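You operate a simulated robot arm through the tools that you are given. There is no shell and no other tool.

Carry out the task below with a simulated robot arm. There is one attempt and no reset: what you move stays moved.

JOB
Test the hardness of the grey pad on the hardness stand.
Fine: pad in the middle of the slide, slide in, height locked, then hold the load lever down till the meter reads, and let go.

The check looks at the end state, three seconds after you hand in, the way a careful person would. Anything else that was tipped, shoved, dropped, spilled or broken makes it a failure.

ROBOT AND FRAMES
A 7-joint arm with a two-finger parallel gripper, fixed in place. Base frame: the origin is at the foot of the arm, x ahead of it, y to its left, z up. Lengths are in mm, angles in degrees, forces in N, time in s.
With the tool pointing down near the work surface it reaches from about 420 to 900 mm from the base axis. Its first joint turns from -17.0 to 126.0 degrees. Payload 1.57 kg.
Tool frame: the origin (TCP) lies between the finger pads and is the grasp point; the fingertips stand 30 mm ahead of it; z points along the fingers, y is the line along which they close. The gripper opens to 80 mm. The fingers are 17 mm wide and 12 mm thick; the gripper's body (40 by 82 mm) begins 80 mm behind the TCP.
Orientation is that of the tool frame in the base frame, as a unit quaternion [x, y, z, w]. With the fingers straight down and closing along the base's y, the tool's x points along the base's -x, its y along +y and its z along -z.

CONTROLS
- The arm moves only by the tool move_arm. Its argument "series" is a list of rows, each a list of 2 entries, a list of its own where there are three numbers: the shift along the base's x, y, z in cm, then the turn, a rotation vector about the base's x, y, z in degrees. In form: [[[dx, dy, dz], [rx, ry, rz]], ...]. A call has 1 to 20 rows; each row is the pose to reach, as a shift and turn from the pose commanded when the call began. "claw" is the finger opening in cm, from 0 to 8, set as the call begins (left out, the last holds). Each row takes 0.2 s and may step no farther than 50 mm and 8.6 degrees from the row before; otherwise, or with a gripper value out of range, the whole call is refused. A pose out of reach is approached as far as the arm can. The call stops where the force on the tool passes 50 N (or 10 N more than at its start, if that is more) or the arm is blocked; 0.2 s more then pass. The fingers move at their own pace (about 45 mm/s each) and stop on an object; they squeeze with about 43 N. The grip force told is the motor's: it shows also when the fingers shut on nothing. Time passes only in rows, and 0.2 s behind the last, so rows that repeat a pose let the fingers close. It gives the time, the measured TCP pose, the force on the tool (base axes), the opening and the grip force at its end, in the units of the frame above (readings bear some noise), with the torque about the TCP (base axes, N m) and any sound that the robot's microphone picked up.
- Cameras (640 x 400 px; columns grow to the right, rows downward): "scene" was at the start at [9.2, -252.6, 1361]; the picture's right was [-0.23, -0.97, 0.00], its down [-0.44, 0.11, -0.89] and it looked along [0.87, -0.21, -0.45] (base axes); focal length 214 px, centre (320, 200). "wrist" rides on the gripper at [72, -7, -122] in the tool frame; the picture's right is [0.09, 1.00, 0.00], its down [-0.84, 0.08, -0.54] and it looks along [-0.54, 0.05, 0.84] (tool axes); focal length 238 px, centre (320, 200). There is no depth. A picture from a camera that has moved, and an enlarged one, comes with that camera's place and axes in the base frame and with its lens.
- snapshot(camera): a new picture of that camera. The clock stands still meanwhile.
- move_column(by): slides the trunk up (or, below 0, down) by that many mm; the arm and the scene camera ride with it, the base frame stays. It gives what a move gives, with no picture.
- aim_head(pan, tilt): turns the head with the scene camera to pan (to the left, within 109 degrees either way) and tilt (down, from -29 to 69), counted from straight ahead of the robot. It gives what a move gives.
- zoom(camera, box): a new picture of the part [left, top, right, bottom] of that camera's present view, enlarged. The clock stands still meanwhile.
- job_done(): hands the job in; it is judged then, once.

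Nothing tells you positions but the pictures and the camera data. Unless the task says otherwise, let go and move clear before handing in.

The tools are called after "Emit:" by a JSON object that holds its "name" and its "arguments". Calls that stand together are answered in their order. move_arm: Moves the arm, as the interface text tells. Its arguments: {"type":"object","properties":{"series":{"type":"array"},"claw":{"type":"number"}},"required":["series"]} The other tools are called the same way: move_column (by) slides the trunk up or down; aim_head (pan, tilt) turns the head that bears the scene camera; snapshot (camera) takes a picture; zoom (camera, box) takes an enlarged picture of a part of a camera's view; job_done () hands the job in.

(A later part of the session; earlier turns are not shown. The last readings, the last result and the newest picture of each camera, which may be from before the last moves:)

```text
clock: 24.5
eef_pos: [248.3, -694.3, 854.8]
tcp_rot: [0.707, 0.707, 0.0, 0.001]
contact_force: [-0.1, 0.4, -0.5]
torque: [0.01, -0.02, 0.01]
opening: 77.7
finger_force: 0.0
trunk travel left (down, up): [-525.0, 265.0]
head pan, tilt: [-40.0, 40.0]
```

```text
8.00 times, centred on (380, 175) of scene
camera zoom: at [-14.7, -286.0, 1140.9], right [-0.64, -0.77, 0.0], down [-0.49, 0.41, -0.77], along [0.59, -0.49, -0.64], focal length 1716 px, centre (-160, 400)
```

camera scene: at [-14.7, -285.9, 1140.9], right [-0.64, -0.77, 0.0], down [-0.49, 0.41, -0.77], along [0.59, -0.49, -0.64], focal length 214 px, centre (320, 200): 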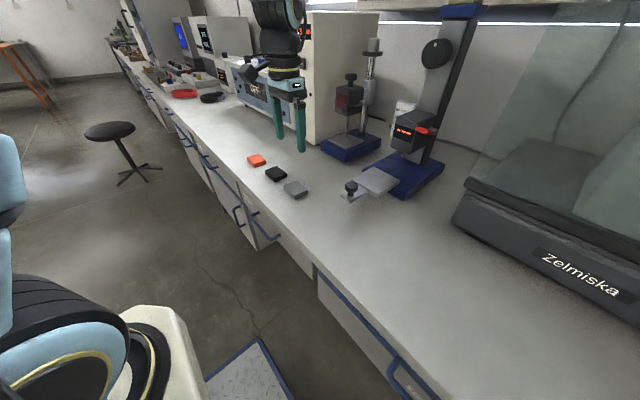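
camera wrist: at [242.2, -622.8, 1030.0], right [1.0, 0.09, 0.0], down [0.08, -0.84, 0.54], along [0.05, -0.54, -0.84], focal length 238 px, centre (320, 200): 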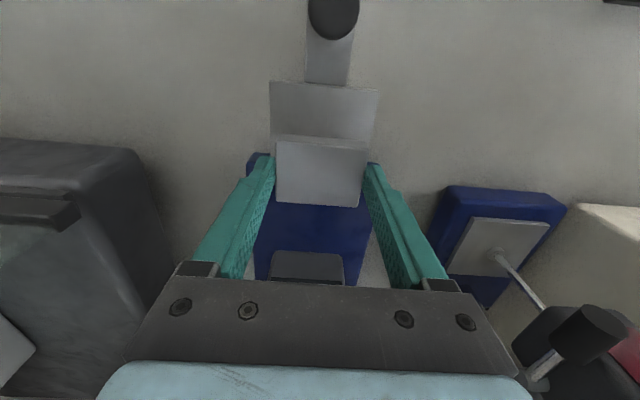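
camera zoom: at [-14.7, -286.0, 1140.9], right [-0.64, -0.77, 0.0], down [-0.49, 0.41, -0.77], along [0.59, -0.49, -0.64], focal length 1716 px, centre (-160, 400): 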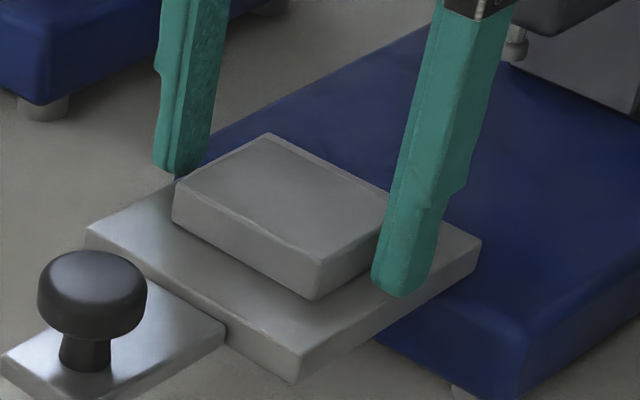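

The pad is on the plate, within about 1 mm of centre. I'll lift off, close the fingers, and go in front of the slide knob to push it in slowly.

Emit:
{"name": "move_arm", "arguments": {"series": [[[0, 0, 1], [0, 0, 0]], [[0, 0, 3], [0, 0, 0]], [[0, 0, 6], [0, 0, 0]], [[0, 0, 10], [0, 0, 0]]]}}

Emit:
{"name": "move_arm", "arguments": {"series": [[[0, 4, 0], [0, 0, 0]], [[0, 8, 0], [0, 0, 0]], [[0, 12, 0], [0, 0, 0]], [[0, 14.6, 0], [0, 0, 0]], [[0, 14.6, 0], [0, 0, 0]]], "claw": 0}}

Emit:
{"name": "snapshot", "arguments": {"camera": "wrist"}}

Emit:
{"name": "zoom", "arguments": {"camera": "scene", "box": [330, 90, 450, 210]}}

```text
clock: 25.5
eef_pos: [248.8, -694.6, 955.3]
tcp_rot: [0.707, 0.707, 0.001, -0.002]
contact_force: [0.0, -0.9, 0.2]
torque: [-0.01, 0.01, 0.0]
opening: 78.3
finger_force: 0.1
trunk travel left (down, up): [-525.0, 265.0]
head pan, tilt: [-40.0, 40.0]
```

```text
clock: 26.7
eef_pos: [247.9, -551.0, 955.7]
tcp_rot: [0.707, 0.707, 0.001, 0.0]
contact_force: [0.9, -0.5, -0.7]
torque: [0.02, -0.02, 0.01]
opening: 0.0
finger_force: 15.6
trunk travel left (down, up): [-525.0, 265.0]
head pan, tilt: [-40.0, 40.0]
```

```text
taken
camera wrist: at [240.9, -477.9, 1078.2], right [1.0, 0.09, 0.0], down [0.08, -0.84, 0.54], along [0.05, -0.54, -0.84], focal length 238 px, centre (320, 200)
```

wrist: 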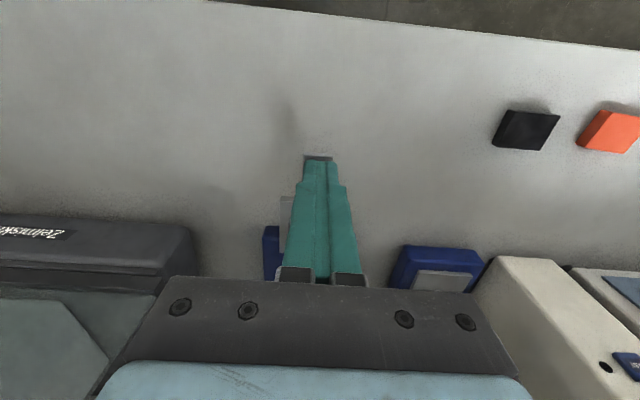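

```text
3.33 times, centred on (390, 150) of scene
camera zoom: at [-14.7, -286.0, 1140.9], right [-0.64, -0.77, 0.0], down [-0.49, 0.41, -0.77], along [0.59, -0.49, -0.64], focal length 715 px, centre (87, 367)
```

zoom: 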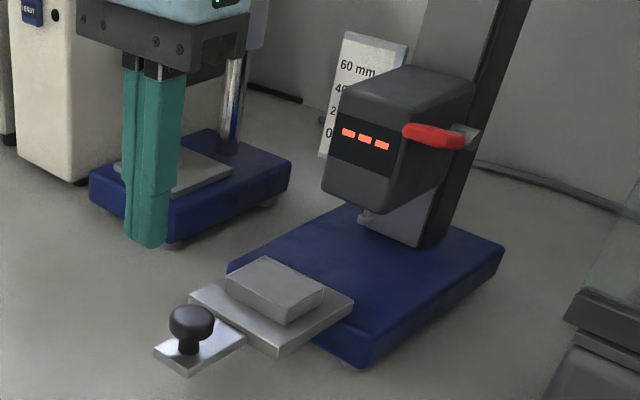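

The pad looks well centred. I'll descend in front of the knob.

Emit:
{"name": "move_arm", "arguments": {"series": [[[0.1, 0.3, -3], [0, 0, 0]], [[0.1, 0.3, -6], [0, 0, 0]], [[0.1, 0.3, -8], [0, 0, 0]], [[0.1, 0.3, -9.3], [0, 0, 0]], [[0.1, 0.3, -9.3], [0, 0, 0]]]}}

Emit:
{"name": "zoom", "arguments": {"camera": "scene", "box": [320, 130, 420, 210]}}

Emit:
{"name": "snapshot", "arguments": {"camera": "wrist"}}

```text
clock: 27.9
eef_pos: [250.0, -546.8, 861.3]
tcp_rot: [0.708, 0.707, 0.0, 0.0]
contact_force: [0.9, 0.5, -0.1]
torque: [0.02, 0.03, -0.01]
opening: 0.0
finger_force: 21.2
trunk travel left (down, up): [-525.0, 265.0]
head pan, tilt: [-40.0, 40.0]
```

```text
5.00 times, centred on (370, 170) of scene
camera zoom: at [-14.7, -285.9, 1140.9], right [-0.64, -0.77, 0.0], down [-0.49, 0.41, -0.77], along [0.59, -0.49, -0.64], focal length 1072 px, centre (70, 350)
```

zoom: 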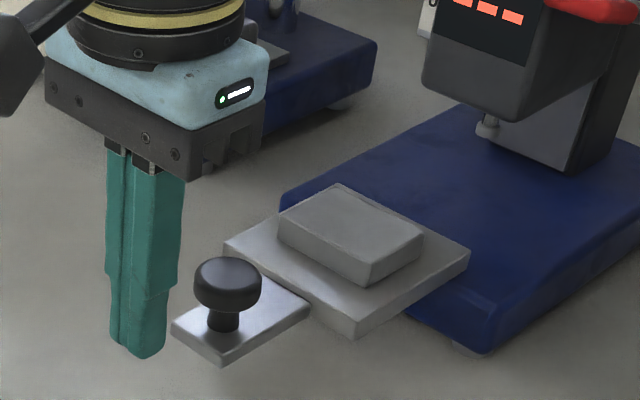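

```text
taken
camera wrist: at [242.2, -473.0, 985.3], right [1.0, 0.09, 0.0], down [0.08, -0.84, 0.54], along [0.05, -0.54, -0.84], focal length 238 px, centre (320, 200)
```

wrist: 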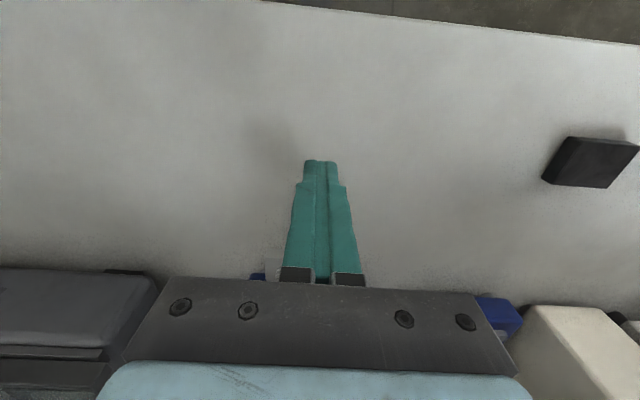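

Position looks right: the fingertips are at knob-head height, in front of the knob. I'll approach and push slowly along -y.

Emit:
{"name": "move_arm", "arguments": {"series": [[[0, -1, 0], [0, 0, 0]], [[0, -2, 0], [0, 0, 0]], [[0, -2.5, 0], [0, 0, 0]], [[0, -3.0, 0], [0, 0, 0]], [[0, -3.5, 0], [0, 0, 0]], [[0, -4.0, 0], [0, 0, 0]], [[0, -4.5, 0], [0, 0, 0]], [[0, -5.0, 0], [0, 0, 0]], [[0, -5.5, 0], [0, 0, 0]]]}}

Emit:
{"name": "zoom", "arguments": {"camera": "scene", "box": [330, 110, 440, 210]}}

```text
clock: 29.9
eef_pos: [249.8, -599.7, 861.1]
tcp_rot: [0.707, 0.707, 0.0, 0.0]
contact_force: [-0.7, 1.8, -0.8]
torque: [0.02, 0.01, 0.0]
opening: 0.0
finger_force: 21.1
trunk travel left (down, up): [-525.0, 265.0]
head pan, tilt: [-40.0, 40.0]
```

```text
4.00 times, centred on (385, 160) of scene
camera zoom: at [-14.7, -285.9, 1140.9], right [-0.64, -0.77, 0.0], down [-0.49, 0.41, -0.77], along [0.59, -0.49, -0.64], focal length 858 px, centre (60, 360)
```

zoom: 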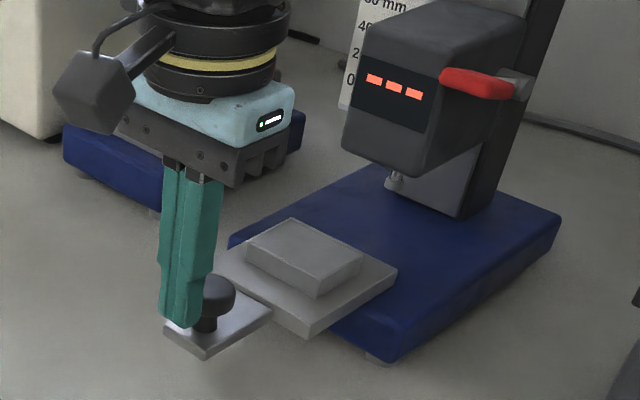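

Contact made and it's moving easily. I'll continue.

Emit:
{"name": "move_arm", "arguments": {"series": [[[0, -0.6, 0], [0, 0, 0]], [[0, -1.2, 0], [0, 0, 0]], [[0, -1.8, 0], [0, 0, 0]], [[0, -2.4, 0], [0, 0, 0]], [[0, -3.0, 0], [0, 0, 0]], [[0, -3.6, 0], [0, 0, 0]], [[0, -4.2, 0], [0, 0, 0]], [[0, -4.8, 0], [0, 0, 0]], [[0, -5.4, 0], [0, 0, 0]], [[0, -6, 0], [0, 0, 0]]]}}

Emit:
{"name": "zoom", "arguments": {"camera": "scene", "box": [340, 100, 450, 200]}}

Emit:
{"name": "snapshot", "arguments": {"camera": "wrist"}}

```text
clock: 32.1
eef_pos: [251.0, -660.1, 861.5]
tcp_rot: [0.706, 0.708, 0.001, 0.0]
contact_force: [-0.5, -0.5, -0.3]
torque: [-0.01, 0.0, 0.02]
opening: 0.1
finger_force: 21.5
trunk travel left (down, up): [-525.0, 265.0]
head pan, tilt: [-40.0, 40.0]
```

```text
4.00 times, centred on (395, 150) of scene
camera zoom: at [-14.7, -285.9, 1140.9], right [-0.64, -0.77, 0.0], down [-0.49, 0.41, -0.77], along [0.59, -0.49, -0.64], focal length 858 px, centre (20, 400)
```

zoom: 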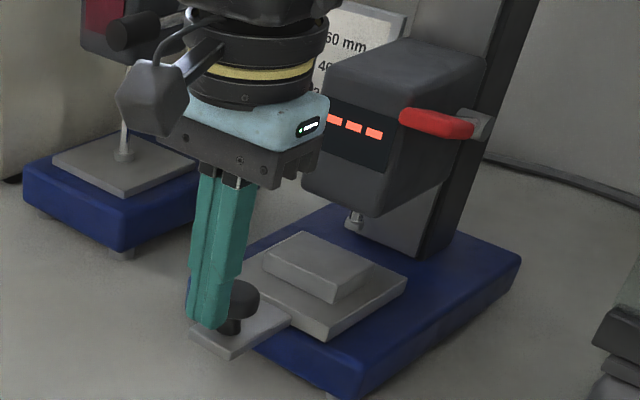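

```text
taken
camera wrist: at [243.7, -587.1, 984.7], right [1.0, 0.09, 0.0], down [0.08, -0.84, 0.54], along [0.05, -0.54, -0.84], focal length 238 px, centre (320, 200)
```

wrist: 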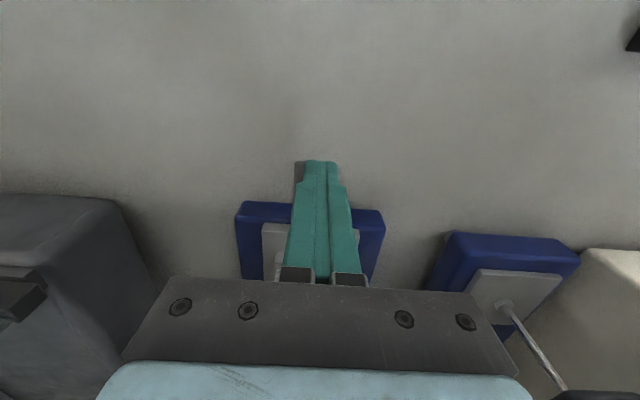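

Still smooth. The plate's centre should be near y=-779 with the foot at about -811, so roughly 30 mm remain. I'll go gently to the stop.

Emit:
{"name": "move_arm", "arguments": {"series": [[[0, -0.5, 0], [0, 0, 0]], [[0, -1.0, 0], [0, 0, 0]], [[0, -1.5, 0], [0, 0, 0]], [[0, -2.0, 0], [0, 0, 0]], [[0, -2.4, 0], [0, 0, 0]], [[0, -2.7, 0], [0, 0, 0]]]}}

Emit:
{"name": "zoom", "arguments": {"camera": "scene", "box": [340, 100, 450, 200]}}

```text
clock: 33.5
eef_pos: [250.8, -687.3, 861.0]
tcp_rot: [0.707, 0.707, -0.001, -0.001]
contact_force: [-0.7, 0.8, -0.1]
torque: [0.02, -0.02, -0.02]
opening: 0.0
finger_force: 20.7
trunk travel left (down, up): [-525.0, 265.0]
head pan, tilt: [-40.0, 40.0]
```

```text
4.00 times, centred on (395, 150) of scene
camera zoom: at [-14.7, -286.0, 1140.9], right [-0.64, -0.77, 0.0], down [-0.49, 0.41, -0.77], along [0.59, -0.49, -0.64], focal length 858 px, centre (20, 400)
```

zoom: 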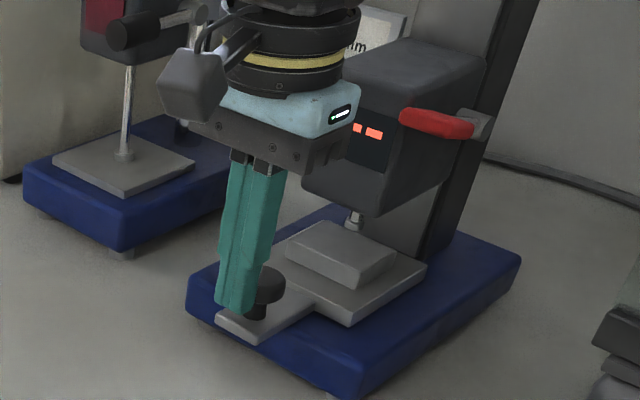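

Emit:
{"name": "move_arm", "arguments": {"series": [[[0, -0.3, 0], [0, 0, 0]], [[0, -0.6, 0], [0, 0, 0]], [[0, -0.9, 0], [0, 0, 0]], [[0, -1.2, 0], [0, 0, 0]]]}}

Emit:
{"name": "zoom", "arguments": {"camera": "scene", "box": [340, 100, 450, 200]}}

```text
clock: 34.5
eef_pos: [250.0, -696.0, 861.5]
tcp_rot: [0.707, 0.707, 0.003, -0.003]
contact_force: [-2.8, 29.8, 4.0]
torque: [0.67, -0.05, -0.09]
opening: 0.0
finger_force: 20.6
trunk travel left (down, up): [-525.0, 265.0]
head pan, tilt: [-40.0, 40.0]
```

```text
4.00 times, centred on (395, 150) of scene
camera zoom: at [-14.8, -284.6, 1141.3], right [-0.64, -0.77, 0.0], down [-0.49, 0.41, -0.77], along [0.59, -0.49, -0.64], focal length 858 px, centre (20, 400)
```

zoom: 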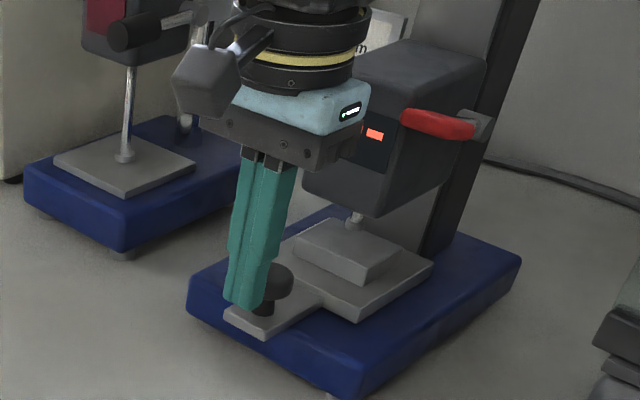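

There's a solid stop at about y=-696, as expected for slide-in. I'll back off along +y and look.

Emit:
{"name": "move_arm", "arguments": {"series": [[[0, 0.5, 0], [0, 0, 0]], [[0, 2, 0], [0, 0, 0]], [[0, 5, 0], [0, 0, 0]], [[0, 9, 0], [0, 0, 0]], [[0, 13, 0], [0, 0, 0]], [[0, 15, 0], [0, 0, 0]], [[0, 15, 4], [0, 0, 0]], [[0, 15, 8], [0, 0, 0]], [[0, 15, 10], [0, 0, 0]]]}}

Emit:
{"name": "zoom", "arguments": {"camera": "scene", "box": [350, 100, 450, 200]}}

Emit:
{"name": "zoom", "arguments": {"camera": "scene", "box": [370, 120, 420, 180]}}

Emit:
{"name": "snapshot", "arguments": {"camera": "wrist"}}

```text
clock: 36.5
eef_pos: [248.9, -547.3, 962.2]
tcp_rot: [0.707, 0.707, 0.0, 0.0]
contact_force: [0.4, -1.2, 0.3]
torque: [0.03, 0.03, -0.01]
opening: 0.0
finger_force: 21.4
trunk travel left (down, up): [-525.0, 265.0]
head pan, tilt: [-40.0, 40.0]
```

```text
4.00 times, centred on (400, 150) of scene
camera zoom: at [-14.6, -286.1, 1140.9], right [-0.64, -0.77, 0.0], down [-0.49, 0.41, -0.77], along [0.59, -0.49, -0.64], focal length 858 px, centre (0, 400)
```

zoom: 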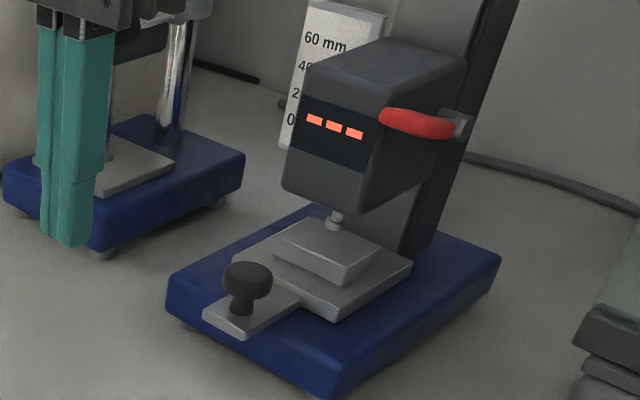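

```text
6.67 times, centred on (395, 150) of scene
camera zoom: at [-14.6, -286.1, 1140.9], right [-0.64, -0.77, 0.0], down [-0.49, 0.41, -0.77], along [0.59, -0.49, -0.64], focal length 1430 px, centre (-180, 533)
```

zoom: 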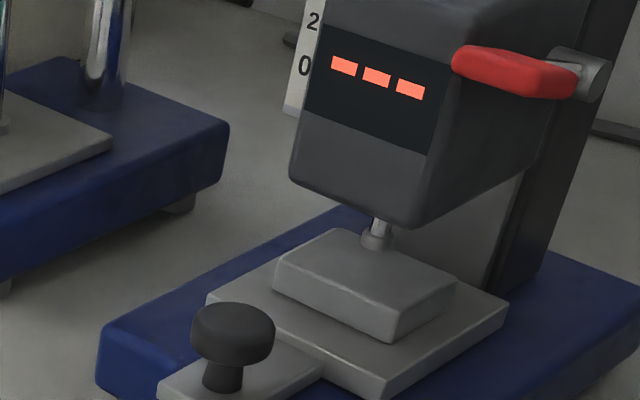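

```text
taken
camera wrist: at [241.5, -474.7, 1085.0], right [1.0, 0.09, 0.0], down [0.08, -0.84, 0.54], along [0.05, -0.54, -0.84], focal length 238 px, centre (320, 200)
```

wrist: 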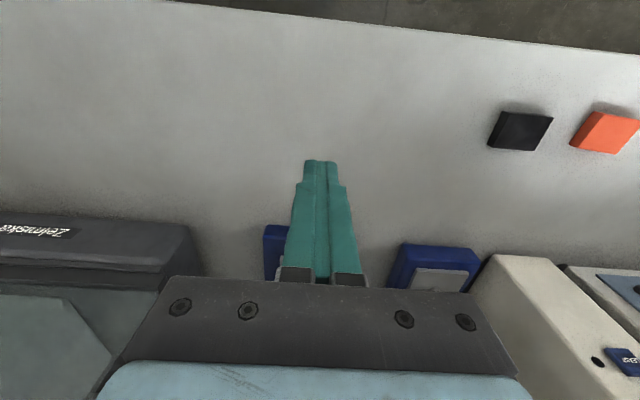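

The slide is in (plate centre y≈-811), with the pad under the foot and about 13 mm of clearance. Next I'll turn the tool horizontal to face the column knob, which I place at (249,-817,1088).

Emit:
{"name": "move_arm", "arguments": {"series": [[[0, 0, 1.1], [-8.2, 0, 0]], [[0, 0, 2.2], [-16.4, 0, 0]], [[0, 0, 3.3], [-24.6, 0, 0]], [[0, 0, 4.4], [-32.8, 0, 0]], [[0, 0, 5.5], [-41, 0, 0]], [[0, 0, 6.6], [-49.2, 0, 0]], [[0, 0, 7.7], [-57.4, 0, 0]], [[0, 0, 8.8], [-65.6, 0, 0]], [[0, 0, 9.9], [-73.8, 0, 0]], [[0, 0, 11], [-82, 0, 0]], [[0, 0, 12.6], [-90, 0, 0]], [[0, 0, 12.6], [-90, 0, 0]]], "claw": 8}}

Emit:
{"name": "snapshot", "arguments": {"camera": "wrist"}}

Emit:
{"name": "snapshot", "arguments": {"camera": "scene"}}

```text
clock: 39.1
eef_pos: [263.2, -580.7, 1110.6]
tcp_rot: [-0.501, -0.498, 0.501, -0.5]
contact_force: [-0.3, 0.9, -0.1]
torque: [-0.02, 0.01, -0.01]
opening: 80.2
finger_force: 0.0
out of reach, approached as far as the arm can: row 9, 10, 11, 12
trunk travel left (down, up): [-525.0, 265.0]
head pan, tilt: [-40.0, 40.0]
```

```text
taken
camera wrist: at [255.1, -458.4, 1039.6], right [1.0, 0.0, -0.09], down [0.08, 0.54, 0.84], along [0.05, -0.84, 0.54], focal length 238 px, centre (320, 200)
```

wrist: 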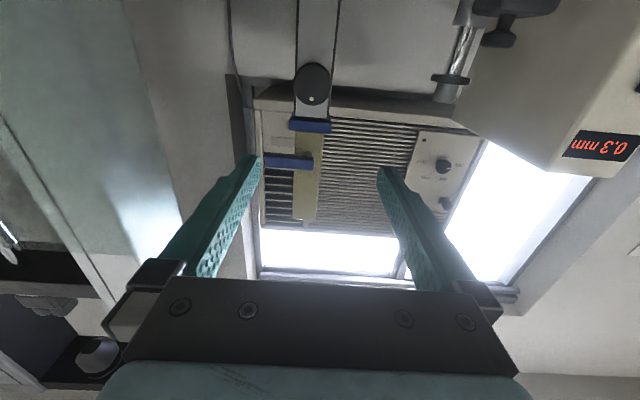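

```text
taken
camera scene: at [-14.7, -285.9, 1140.9], right [-0.64, -0.77, 0.0], down [-0.49, 0.41, -0.77], along [0.59, -0.49, -0.64], focal length 214 px, centre (320, 200)
```

scene: 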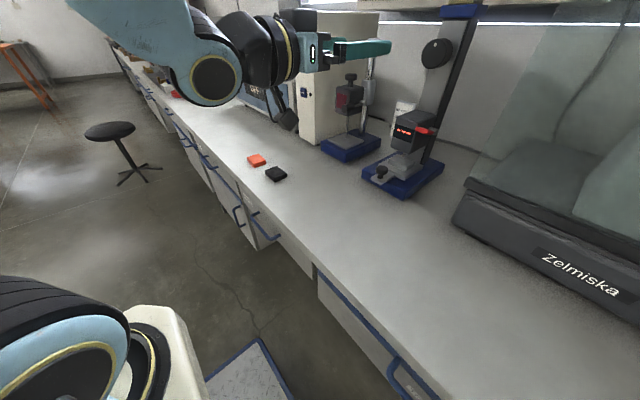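

The tool is horizontal now. I'll zoom in to refine the knob position.

Emit:
{"name": "zoom", "arguments": {"camera": "wrist", "box": [260, 30, 360, 150]}}

Emit:
{"name": "zoom", "arguments": {"camera": "scene", "box": [400, 0, 480, 90]}}

```text
3.33 times, centred on (310, 90) of wrist
camera zoom: at [255.1, -458.4, 1039.6], right [1.0, 0.0, -0.09], down [0.08, 0.54, 0.84], along [0.05, -0.84, 0.54], focal length 794 px, centre (353, 567)
```

zoom: 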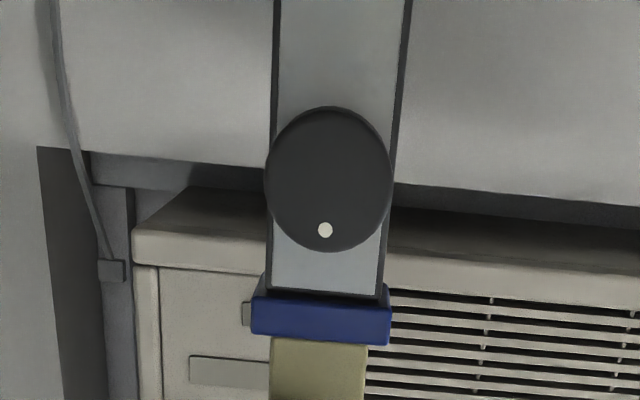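

```text
4.44 times, centred on (440, 45) of scene
camera zoom: at [-14.7, -285.9, 1140.9], right [-0.64, -0.77, 0.0], down [-0.49, 0.41, -0.77], along [0.59, -0.49, -0.64], focal length 953 px, centre (-213, 889)
```

zoom: 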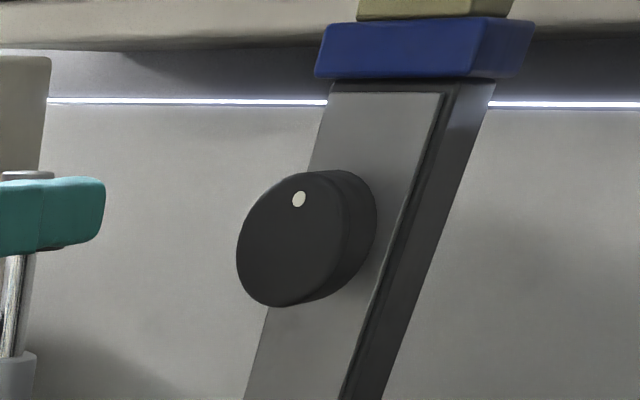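

The knob face centre is at about (249,-817,1085), diameter 51 mm and about 28 mm deep. I'll approach to just in front of it.

Emit:
{"name": "move_arm", "arguments": {"series": [[[-0.4, -4, -1], [0, 0, 0]], [[-0.8, -8, -1.6], [0, 0, 0]], [[-1.2, -12, -2.5], [0, 0, 0]], [[-1.4, -15.5, -2.5], [0, 0, 0]], [[-1.4, -18, -2.5], [0, 0, 0]], [[-1.4, -18, -2.5], [0, 0, 0]]]}}

Emit:
{"name": "snapshot", "arguments": {"camera": "wrist"}}

Emit:
{"name": "snapshot", "arguments": {"camera": "scene"}}

```text
clock: 40.5
eef_pos: [249.6, -756.4, 1083.2]
tcp_rot: [0.502, 0.498, -0.501, 0.499]
contact_force: [-0.1, 0.4, 0.0]
torque: [0.01, -0.01, -0.03]
opening: 80.0
finger_force: 0.0
trunk travel left (down, up): [-525.0, 265.0]
head pan, tilt: [-40.0, 40.0]
```

```text
taken
camera wrist: at [243.2, -632.7, 1012.0], right [1.0, -0.01, -0.09], down [0.08, 0.54, 0.84], along [0.04, -0.84, 0.54], focal length 238 px, centre (320, 200)
```

wrist: 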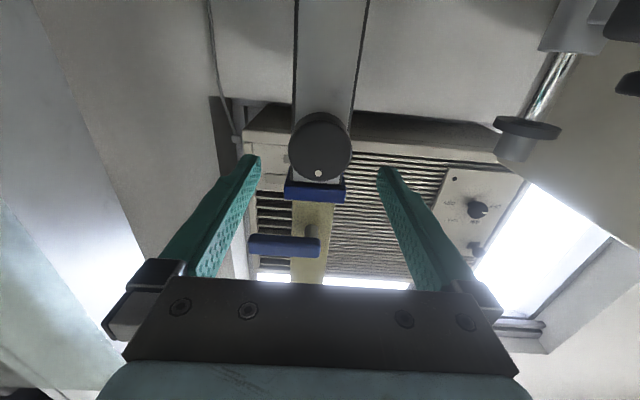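

```text
taken
camera scene: at [-14.7, -285.9, 1140.9], right [-0.64, -0.77, 0.0], down [-0.49, 0.41, -0.77], along [0.59, -0.49, -0.64], focal length 214 px, centre (320, 200)
```

scene: 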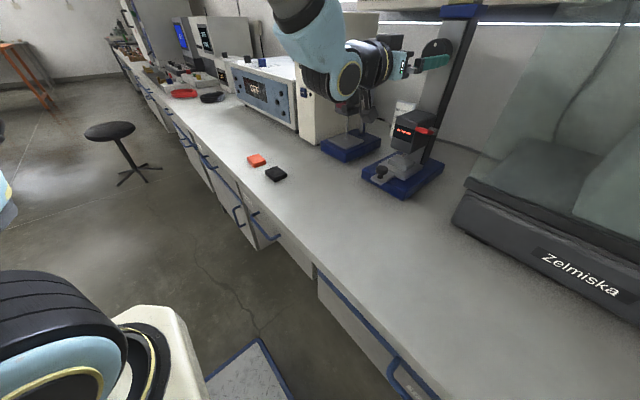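

The knob at (248,-817,1084) lines up with the TCP. I'll advance so the fingertips straddle it.

Emit:
{"name": "move_arm", "arguments": {"series": [[[-0.1, -1.5, 0.05], [0, 0, 0]], [[-0.1, -3, 0.05], [0, 0, 0]], [[-0.1, -4, 0.05], [0, 0, 0]], [[-0.1, -4.9, 0.05], [0, 0, 0]], [[-0.1, -4.9, 0.05], [0, 0, 0]]]}}

Emit:
{"name": "snapshot", "arguments": {"camera": "wrist"}}

Emit:
{"name": "zoom", "arguments": {"camera": "scene", "box": [360, 10, 480, 100]}}

```text
clock: 41.7
eef_pos: [249.5, -806.2, 1082.2]
tcp_rot: [0.501, 0.5, -0.5, 0.499]
contact_force: [-0.2, 0.0, 0.4]
torque: [0.01, 0.0, -0.02]
opening: 79.6
finger_force: 0.1
out of reach, approached as far as the arm can: row 3, 4
trunk travel left (down, up): [-525.0, 265.0]
head pan, tilt: [-40.0, 40.0]
```

```text
taken
camera wrist: at [242.2, -684.2, 1012.5], right [1.0, 0.0, -0.09], down [0.08, 0.54, 0.84], along [0.05, -0.84, 0.54], focal length 238 px, centre (320, 200)
```

wrist: 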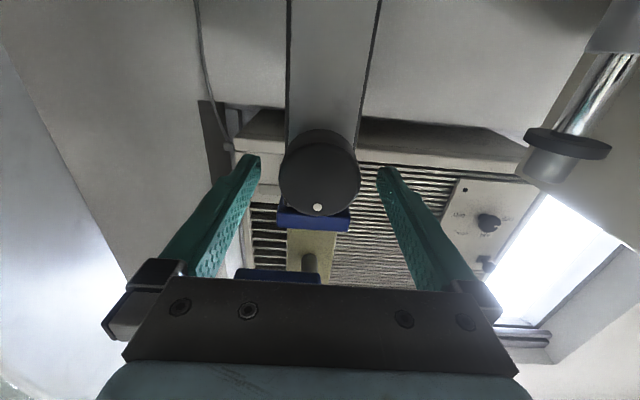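

```text
4.44 times, centred on (420, 55) of scene
camera zoom: at [-14.4, -286.0, 1140.9], right [-0.64, -0.77, 0.0], down [-0.49, 0.41, -0.77], along [0.59, -0.49, -0.64], focal length 953 px, centre (-124, 844)
```

zoom: 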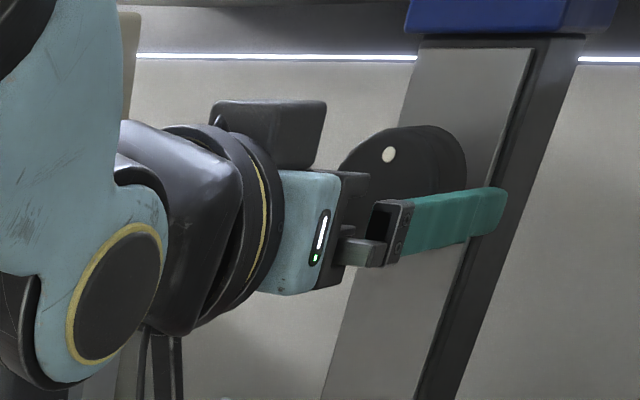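

The fingers straddle the knob, aligned to about 1 mm. I'll close on it.

Emit:
{"name": "move_arm", "arguments": {"series": [[[0, 0, 0], [0, 0, 0]], [[0, 0, 0], [0, 0, 0]], [[0, 0, 0], [0, 0, 0]], [[0, 0, 0], [0, 0, 0]]], "claw": 3}}

Emit:
{"name": "snapshot", "arguments": {"camera": "wrist"}}

```text
clock: 42.7
eef_pos: [250.2, -807.5, 1083.3]
tcp_rot: [0.5, 0.501, -0.499, 0.5]
contact_force: [1.9, -0.5, -0.1]
torque: [-0.03, 0.03, 0.68]
opening: 53.4
finger_force: 35.8
trunk travel left (down, up): [-525.0, 265.0]
head pan, tilt: [-40.0, 40.0]
```

```text
taken
camera wrist: at [242.1, -684.2, 1012.6], right [1.0, 0.0, -0.09], down [0.08, 0.54, 0.84], along [0.05, -0.84, 0.54], focal length 238 px, centre (320, 200)
```

wrist: 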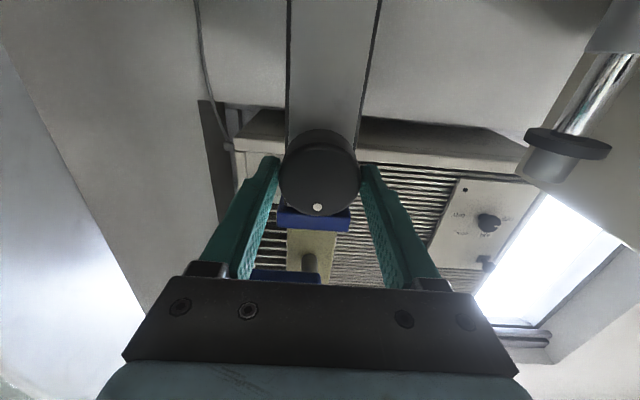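

The knob is gripped at 53 mm. I'll turn it clockwise (seen from the front) a little and watch the torque, the dot and the scale pointer.

Emit:
{"name": "move_arm", "arguments": {"series": [[[0, 0, 0], [0, -5, 0]], [[0, 0, 0], [0, -10, 0]], [[0, 0, 0], [0, -15, 0]], [[0, 0, 0], [0, -15, 0]]]}}

Emit:
{"name": "snapshot", "arguments": {"camera": "wrist"}}

Emit:
{"name": "zoom", "arguments": {"camera": "scene", "box": [360, 20, 480, 200]}}

```text
clock: 43.7
eef_pos: [251.4, -807.1, 1083.2]
tcp_rot: [0.56, 0.431, -0.43, 0.561]
contact_force: [11.9, -12.6, -0.8]
torque: [0.31, 0.03, 0.05]
opening: 53.5
finger_force: 44.5
trunk travel left (down, up): [-525.0, 265.0]
head pan, tilt: [-40.0, 40.0]
```

```text
taken
camera wrist: at [261.0, -684.2, 1013.3], right [0.99, 0.0, 0.17], down [-0.14, 0.54, 0.83], along [-0.09, -0.84, 0.53], focal length 238 px, centre (320, 200)
```

wrist: 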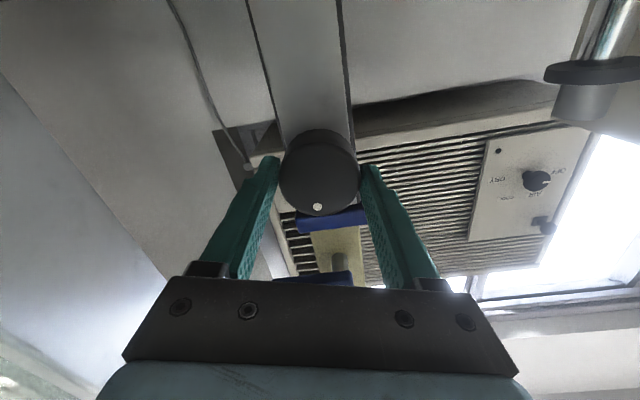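

```text
2.22 times, centred on (420, 110) of scene
camera zoom: at [-14.0, -286.6, 1140.8], right [-0.64, -0.77, 0.0], down [-0.49, 0.41, -0.77], along [0.59, -0.49, -0.64], focal length 477 px, centre (98, 400)
```

zoom: 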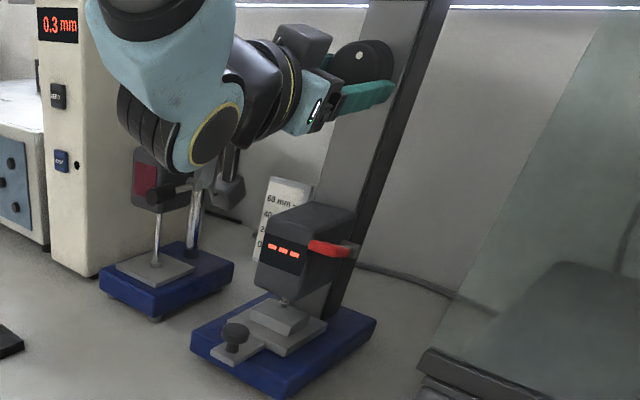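

The knob turns with the gripper and the head doesn't move, so it's a lock. I'll continue clockwise.

Emit:
{"name": "move_arm", "arguments": {"series": [[[0, 0, 0], [0, -5, 0]], [[0, 0, 0], [0, -10, 0]], [[0, 0, 0], [0, -15, 0]], [[0, 0, 0], [0, -20, 0]], [[0, 0, 0], [0, -25, 0]], [[0, 0, 0], [0, -30, 0]], [[0, 0, 0], [0, -30, 0]]]}}

Emit:
{"name": "snapshot", "arguments": {"camera": "wrist"}}

Emit:
{"name": "zoom", "arguments": {"camera": "scene", "box": [360, 100, 460, 200]}}

```text
clock: 45.2
eef_pos: [258.5, -822.6, 1077.6]
tcp_rot: [0.661, 0.263, -0.279, 0.645]
contact_force: [-24.9, 35.4, -9.5]
torque: [0.19, 0.04, -0.97]
opening: 53.3
finger_force: 13.0
out of reach, approached as far as the arm can: row 5, 6, 7
trunk travel left (down, up): [-525.0, 265.0]
head pan, tilt: [-40.0, 40.0]
stopped in row 7: the force on the tool passed its limit at 54 N (the readings are from after the stop); the commanded pose is now the measured one
```

```text
taken
camera wrist: at [307.0, -700.0, 1023.6], right [0.77, -0.03, 0.64], down [-0.52, 0.55, 0.65], along [-0.37, -0.83, 0.41], focal length 238 px, centre (320, 200)
```

wrist: 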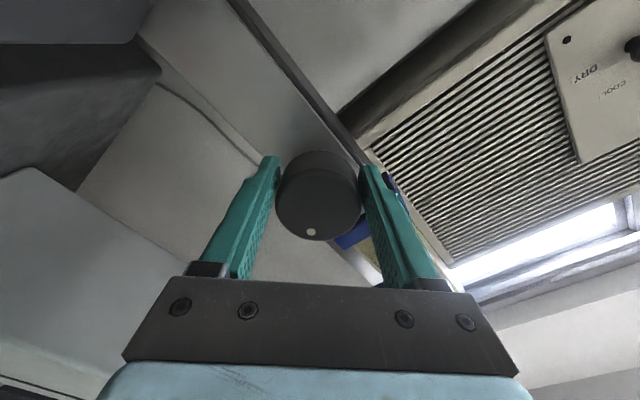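

```text
4.00 times, centred on (410, 150) of scene
camera zoom: at [-16.0, -284.5, 1141.2], right [-0.64, -0.77, 0.0], down [-0.49, 0.41, -0.77], along [0.59, -0.49, -0.64], focal length 858 px, centre (-40, 400)
```

zoom: 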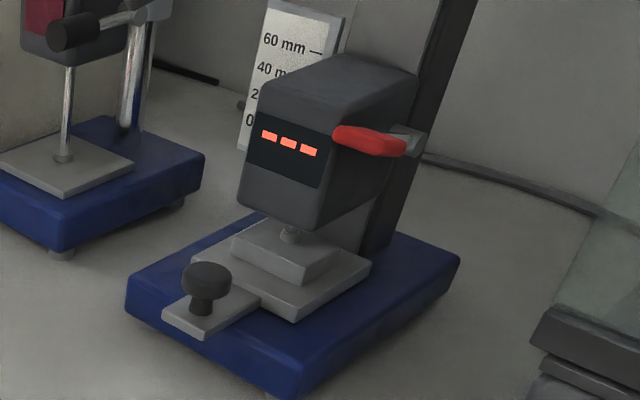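

The arm ran out of wrist range and crept toward the column, so it stopped. I'll open the fingers, back straight out, then re-grip with the wrist turned the other way and ratchet further.

Emit:
{"name": "move_arm", "arguments": {"series": [[[0, 0, 0], [0, 0, 0]], [[0, 0, 0], [0, 0, 0]], [[0, 0, 0], [0, 0, 0]]], "claw": 8}}

Emit:
{"name": "move_arm", "arguments": {"series": [[[0, 1, 0], [0, 0, 0]], [[0, 3, 0], [0, 0, 0]], [[0, 6, 0], [0, 0, 0]], [[0, 8, 0], [0, 0, 0]]]}}

Emit:
{"name": "snapshot", "arguments": {"camera": "wrist"}}

Emit:
{"name": "zoom", "arguments": {"camera": "scene", "box": [360, 10, 480, 100]}}

```text
clock: 46.0
eef_pos: [264.1, -822.6, 1078.9]
tcp_rot: [0.658, 0.265, -0.276, 0.648]
contact_force: [-0.4, 0.3, 0.3]
torque: [0.01, 0.01, 0.02]
opening: 80.1
finger_force: 0.0
trunk travel left (down, up): [-525.0, 265.0]
head pan, tilt: [-40.0, 40.0]
```

```text
clock: 47.0
eef_pos: [299.7, -761.5, 1072.5]
tcp_rot: [0.658, 0.266, -0.278, 0.648]
contact_force: [-0.1, -0.1, 0.3]
torque: [0.0, 0.02, 0.0]
opening: 80.0
finger_force: 0.0
out of reach, approached as far as the arm can: row 1, 2, 3, 4
trunk travel left (down, up): [-525.0, 265.0]
head pan, tilt: [-40.0, 40.0]
```

```text
taken
camera wrist: at [348.0, -639.4, 1018.6], right [0.77, -0.02, 0.64], down [-0.52, 0.55, 0.65], along [-0.36, -0.84, 0.41], focal length 238 px, centre (320, 200)
```

wrist: 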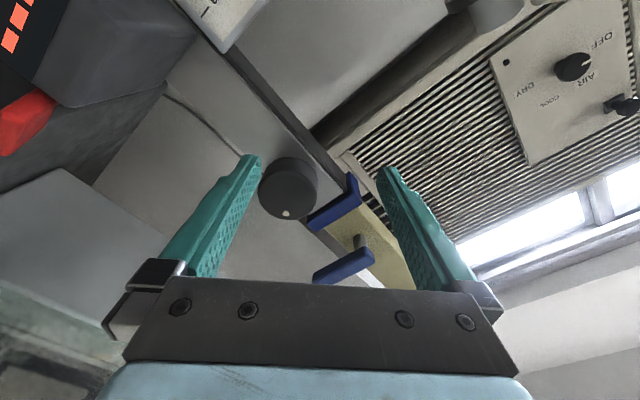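

```text
4.44 times, centred on (420, 55) of scene
camera zoom: at [-14.8, -286.0, 1140.9], right [-0.64, -0.77, 0.0], down [-0.49, 0.41, -0.77], along [0.59, -0.49, -0.64], focal length 953 px, centre (-124, 844)
```

zoom: 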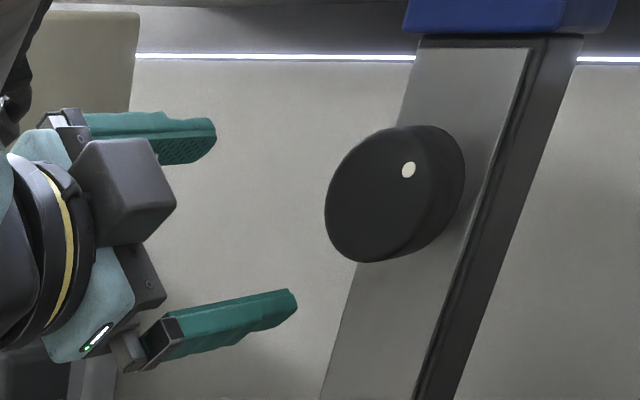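

The dot is now about 45° clockwise. I'll unwind the wrist to the opposite side to take another bite.

Emit:
{"name": "move_arm", "arguments": {"series": [[[0, 0.5, 0], [0, 8, 0]], [[-1, 1, 0.2], [0, 16, 0]], [[-2, 1, 0.4], [0, 24, 0]], [[-3, 1, 0.6], [0, 32, 0]], [[-4, 1, 0.8], [0, 40, 0]], [[-5, 1, 1.1], [0, 48, 0]], [[-5, 1, 1.1], [0, 56, 0]], [[-5, 1, 1.1], [0, 64, 0]], [[-5, 1, 1.1], [0, 72, 0]], [[-5, 1, 1.1], [0, 80, 0]], [[-5, 1, 1.1], [0, 88, 0]], [[-5, 1, 1.1], [0, 88, 0]]]}}

Emit:
{"name": "snapshot", "arguments": {"camera": "wrist"}}

Emit:
{"name": "snapshot", "arguments": {"camera": "scene"}}

```text
clock: 49.6
eef_pos: [249.2, -752.0, 1082.6]
tcp_rot: [-0.281, -0.641, 0.657, -0.281]
contact_force: [-0.7, 0.5, -0.2]
torque: [-0.03, 0.0, -0.02]
opening: 79.8
finger_force: 0.1
trunk travel left (down, up): [-525.0, 265.0]
head pan, tilt: [-40.0, 40.0]
```

```text
taken
camera wrist: at [195.2, -629.9, 1033.1], right [0.66, -0.02, -0.75], down [0.63, 0.55, 0.55], along [0.4, -0.84, 0.38], focal length 238 px, centre (320, 200)
```

wrist: 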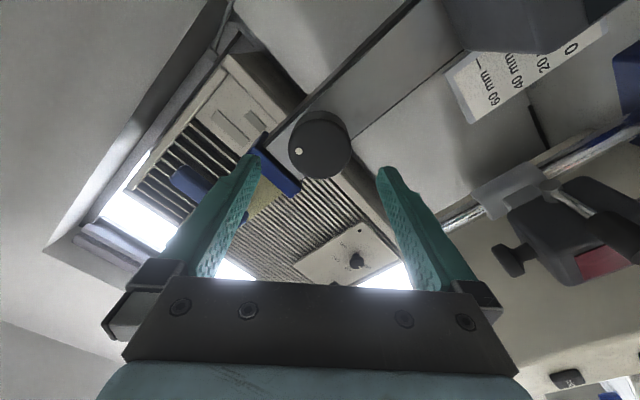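

```text
taken
camera scene: at [-14.7, -286.0, 1140.9], right [-0.64, -0.77, 0.0], down [-0.49, 0.41, -0.77], along [0.59, -0.49, -0.64], focal length 214 px, centre (320, 200)
```

scene: 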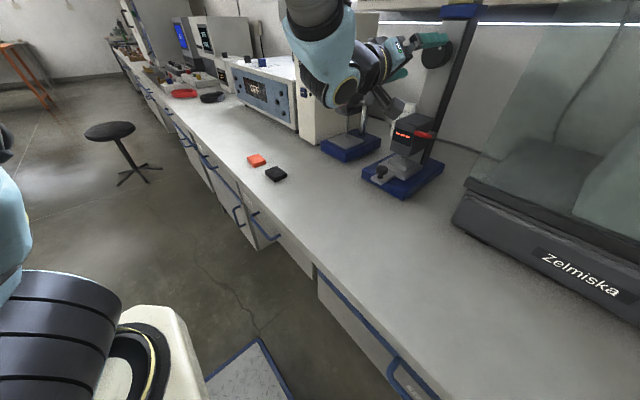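

The wrist reached +46° comfortably. I'll advance, grip and turn clockwise again.

Emit:
{"name": "move_arm", "arguments": {"series": [[[-0.1, -1.5, 0.1], [0, 0, 0]], [[-0.1, -3, 0.1], [0, 0, 0]], [[-0.1, -4.3, 0.1], [0, 0, 0]], [[-0.1, -5.3, 0.1], [0, 0, 0]], [[-0.1, -5.3, 0.1], [0, 0, 0]]]}}

Emit:
{"name": "snapshot", "arguments": {"camera": "wrist"}}

```text
clock: 50.8
eef_pos: [248.8, -806.5, 1081.8]
tcp_rot: [-0.282, -0.642, 0.656, -0.281]
contact_force: [0.6, -1.1, -0.2]
torque: [0.0, 0.0, 0.0]
opening: 79.8
finger_force: 0.1
trunk travel left (down, up): [-525.0, 265.0]
head pan, tilt: [-40.0, 40.0]
```

```text
taken
camera wrist: at [195.6, -683.5, 1032.7], right [0.66, -0.02, -0.75], down [0.63, 0.55, 0.55], along [0.4, -0.84, 0.38], focal length 238 px, centre (320, 200)
```

wrist: 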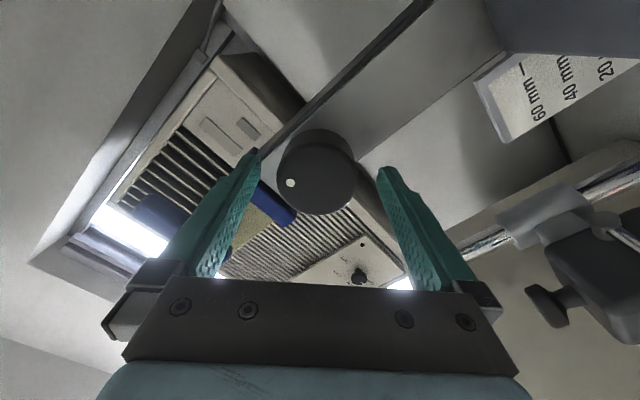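

Emit:
{"name": "move_arm", "arguments": {"series": [[[0, 0, 0], [0, 0, 0]], [[0, 0, 0], [0, 0, 0]], [[0, 0, 0], [0, 0, 0]], [[0, 0, 0], [0, 0, 0]]], "claw": 3}}

Emit:
{"name": "move_arm", "arguments": {"series": [[[0, 0, 0], [0, -6, 0]], [[0, 0, 0], [0, -12, 0]], [[0, 0, 0], [0, -18, 0]], [[0, 0, 0], [0, -24, 0]], [[0, 0, 0], [0, -30, 0]], [[0, 0, 0], [0, -30, 0]]]}}

Emit:
{"name": "snapshot", "arguments": {"camera": "wrist"}}

Emit:
{"name": "zoom", "arguments": {"camera": "scene", "box": [360, 10, 480, 100]}}

```text
clock: 51.8
eef_pos: [249.0, -806.4, 1082.7]
tcp_rot: [-0.281, -0.641, 0.656, -0.282]
contact_force: [-4.7, -1.7, 6.5]
torque: [0.17, -0.01, 0.12]
opening: 52.8
finger_force: 35.3
trunk travel left (down, up): [-525.0, 265.0]
head pan, tilt: [-40.0, 40.0]
```

```text
clock: 53.2
eef_pos: [249.3, -806.4, 1082.9]
tcp_rot: [-0.442, -0.547, 0.559, -0.439]
contact_force: [1.3, 6.8, -3.0]
torque: [0.49, 1.4, 0.84]
opening: 52.9
finger_force: 44.8
trunk travel left (down, up): [-525.0, 265.0]
head pan, tilt: [-40.0, 40.0]
```

```text
taken
camera wrist: at [227.7, -683.3, 1013.8], right [0.95, -0.02, -0.31], down [0.27, 0.55, 0.79], along [0.16, -0.84, 0.52], focal length 238 px, centre (320, 200)
```

wrist: 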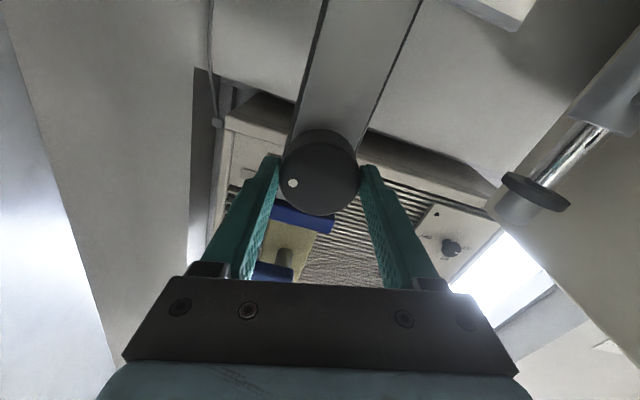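

```text
4.44 times, centred on (420, 55) of scene
camera zoom: at [-14.4, -285.8, 1140.9], right [-0.64, -0.77, 0.0], down [-0.49, 0.41, -0.77], along [0.59, -0.49, -0.64], focal length 953 px, centre (-124, 844)
```

zoom: 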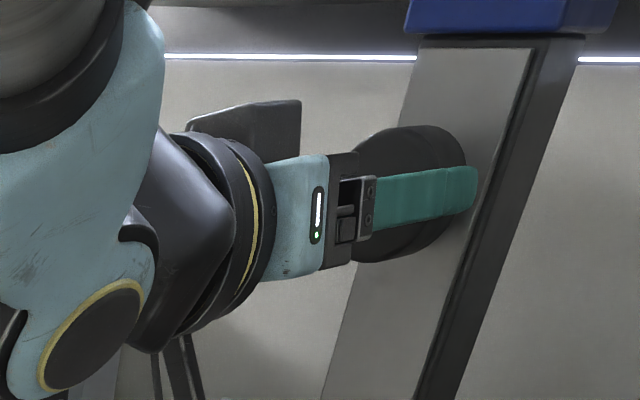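

Resistance has appeared: 1.4 N·m against the clockwise turn, so it's tightening. I'll turn a bit further in small steps to see if it's at the stop.

Emit:
{"name": "move_arm", "arguments": {"series": [[[0, 0, 0], [0, -3, 0]], [[0, 0, 0], [0, -6, 0]], [[0, 0, 0], [0, -6, 0]]]}}

Emit:
{"name": "zoom", "arguments": {"camera": "wrist", "box": [240, 100, 400, 240]}}

```text
clock: 54.0
eef_pos: [249.7, -806.6, 1083.0]
tcp_rot: [-0.471, -0.523, 0.535, -0.467]
contact_force: [7.8, 3.8, -5.0]
torque: [0.75, 0.78, 1.13]
opening: 52.7
finger_force: 44.8
trunk travel left (down, up): [-525.0, 265.0]
head pan, tilt: [-40.0, 40.0]
```

```text
2.86 times, centred on (320, 170) of wrist
camera zoom: at [235.2, -683.7, 1012.0], right [0.98, -0.02, -0.21], down [0.19, 0.55, 0.82], along [0.1, -0.84, 0.54], focal length 681 px, centre (320, 286)
```

zoom: 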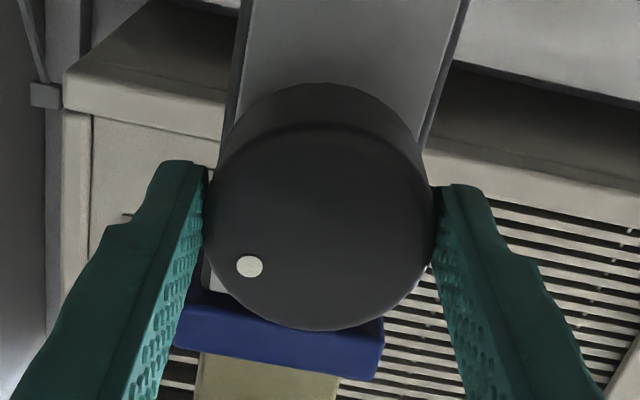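

The dot slipped relative to the fingers, so the knob may be at its stop. I'll release, back off and see where the dot rests.

Emit:
{"name": "move_arm", "arguments": {"series": [[[0, 0, 0], [0, 0, 0]], [[0, 0, 0], [0, 0, 0]], [[0, 0, 0], [0, 0, 0]]], "claw": 8}}

Emit:
{"name": "zoom", "arguments": {"camera": "wrist", "box": [240, 100, 400, 240]}}

Emit:
{"name": "move_arm", "arguments": {"series": [[[0, 1.5, 0], [0, 0, 0]], [[0, 4, 0], [0, 0, 0]], [[0, 7, 0], [0, 0, 0]], [[0, 10, 0], [0, 0, 0]], [[0, 12, 0], [0, 0, 0]]]}}

Emit:
{"name": "snapshot", "arguments": {"camera": "wrist"}}

Emit:
{"name": "zoom", "arguments": {"camera": "scene", "box": [400, 0, 480, 90]}}

Emit:
{"name": "zoom", "arguments": {"camera": "scene", "box": [350, 90, 460, 200]}}

```text
clock: 54.8
eef_pos: [248.4, -806.5, 1083.5]
tcp_rot: [-0.47, -0.523, 0.537, -0.466]
contact_force: [0.0, -0.4, -0.9]
torque: [-0.03, 0.01, -0.02]
opening: 80.1
finger_force: 0.1
trunk travel left (down, up): [-525.0, 265.0]
head pan, tilt: [-40.0, 40.0]
```

```text
2.86 times, centred on (320, 170) of wrist
camera zoom: at [233.7, -684.1, 1012.6], right [0.98, -0.02, -0.21], down [0.19, 0.55, 0.82], along [0.1, -0.84, 0.54], focal length 681 px, centre (320, 286)
```

zoom: 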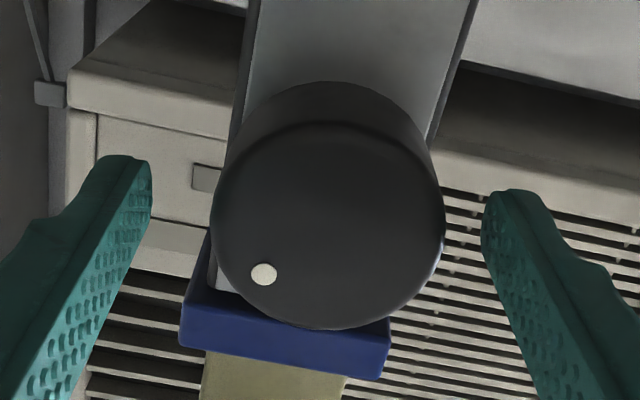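

```text
clock: 56.0
eef_pos: [247.0, -684.0, 1084.8]
tcp_rot: [-0.471, -0.523, 0.537, -0.466]
contact_force: [0.0, 0.7, 0.1]
torque: [-0.01, -0.02, 0.0]
opening: 80.1
finger_force: 0.1
trunk travel left (down, up): [-525.0, 265.0]
head pan, tilt: [-40.0, 40.0]
```

```text
taken
camera wrist: at [233.0, -562.7, 1012.8], right [0.98, -0.02, -0.21], down [0.19, 0.55, 0.82], along [0.1, -0.84, 0.54], focal length 238 px, centre (320, 200)
```

wrist: 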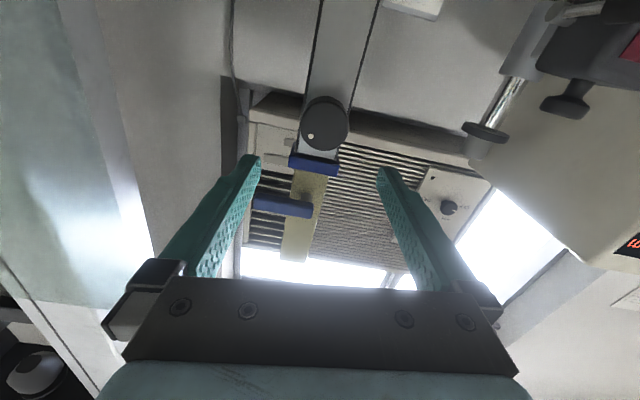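

```text
4.44 times, centred on (440, 45) of scene
camera zoom: at [-14.8, -286.2, 1140.9], right [-0.64, -0.77, 0.0], down [-0.49, 0.41, -0.77], along [0.59, -0.49, -0.64], focal length 953 px, centre (-213, 889)
```

zoom: 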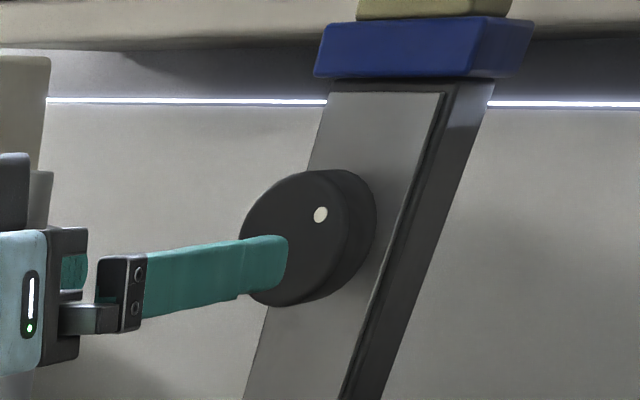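

```text
3.64 times, centred on (405, 145) of scene
camera zoom: at [-14.8, -286.2, 1140.9], right [-0.64, -0.77, 0.0], down [-0.49, 0.41, -0.77], along [0.59, -0.49, -0.64], focal length 780 px, centre (11, 400)
```

zoom: 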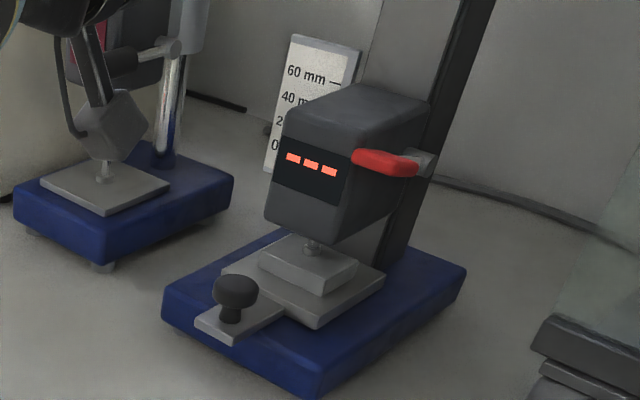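

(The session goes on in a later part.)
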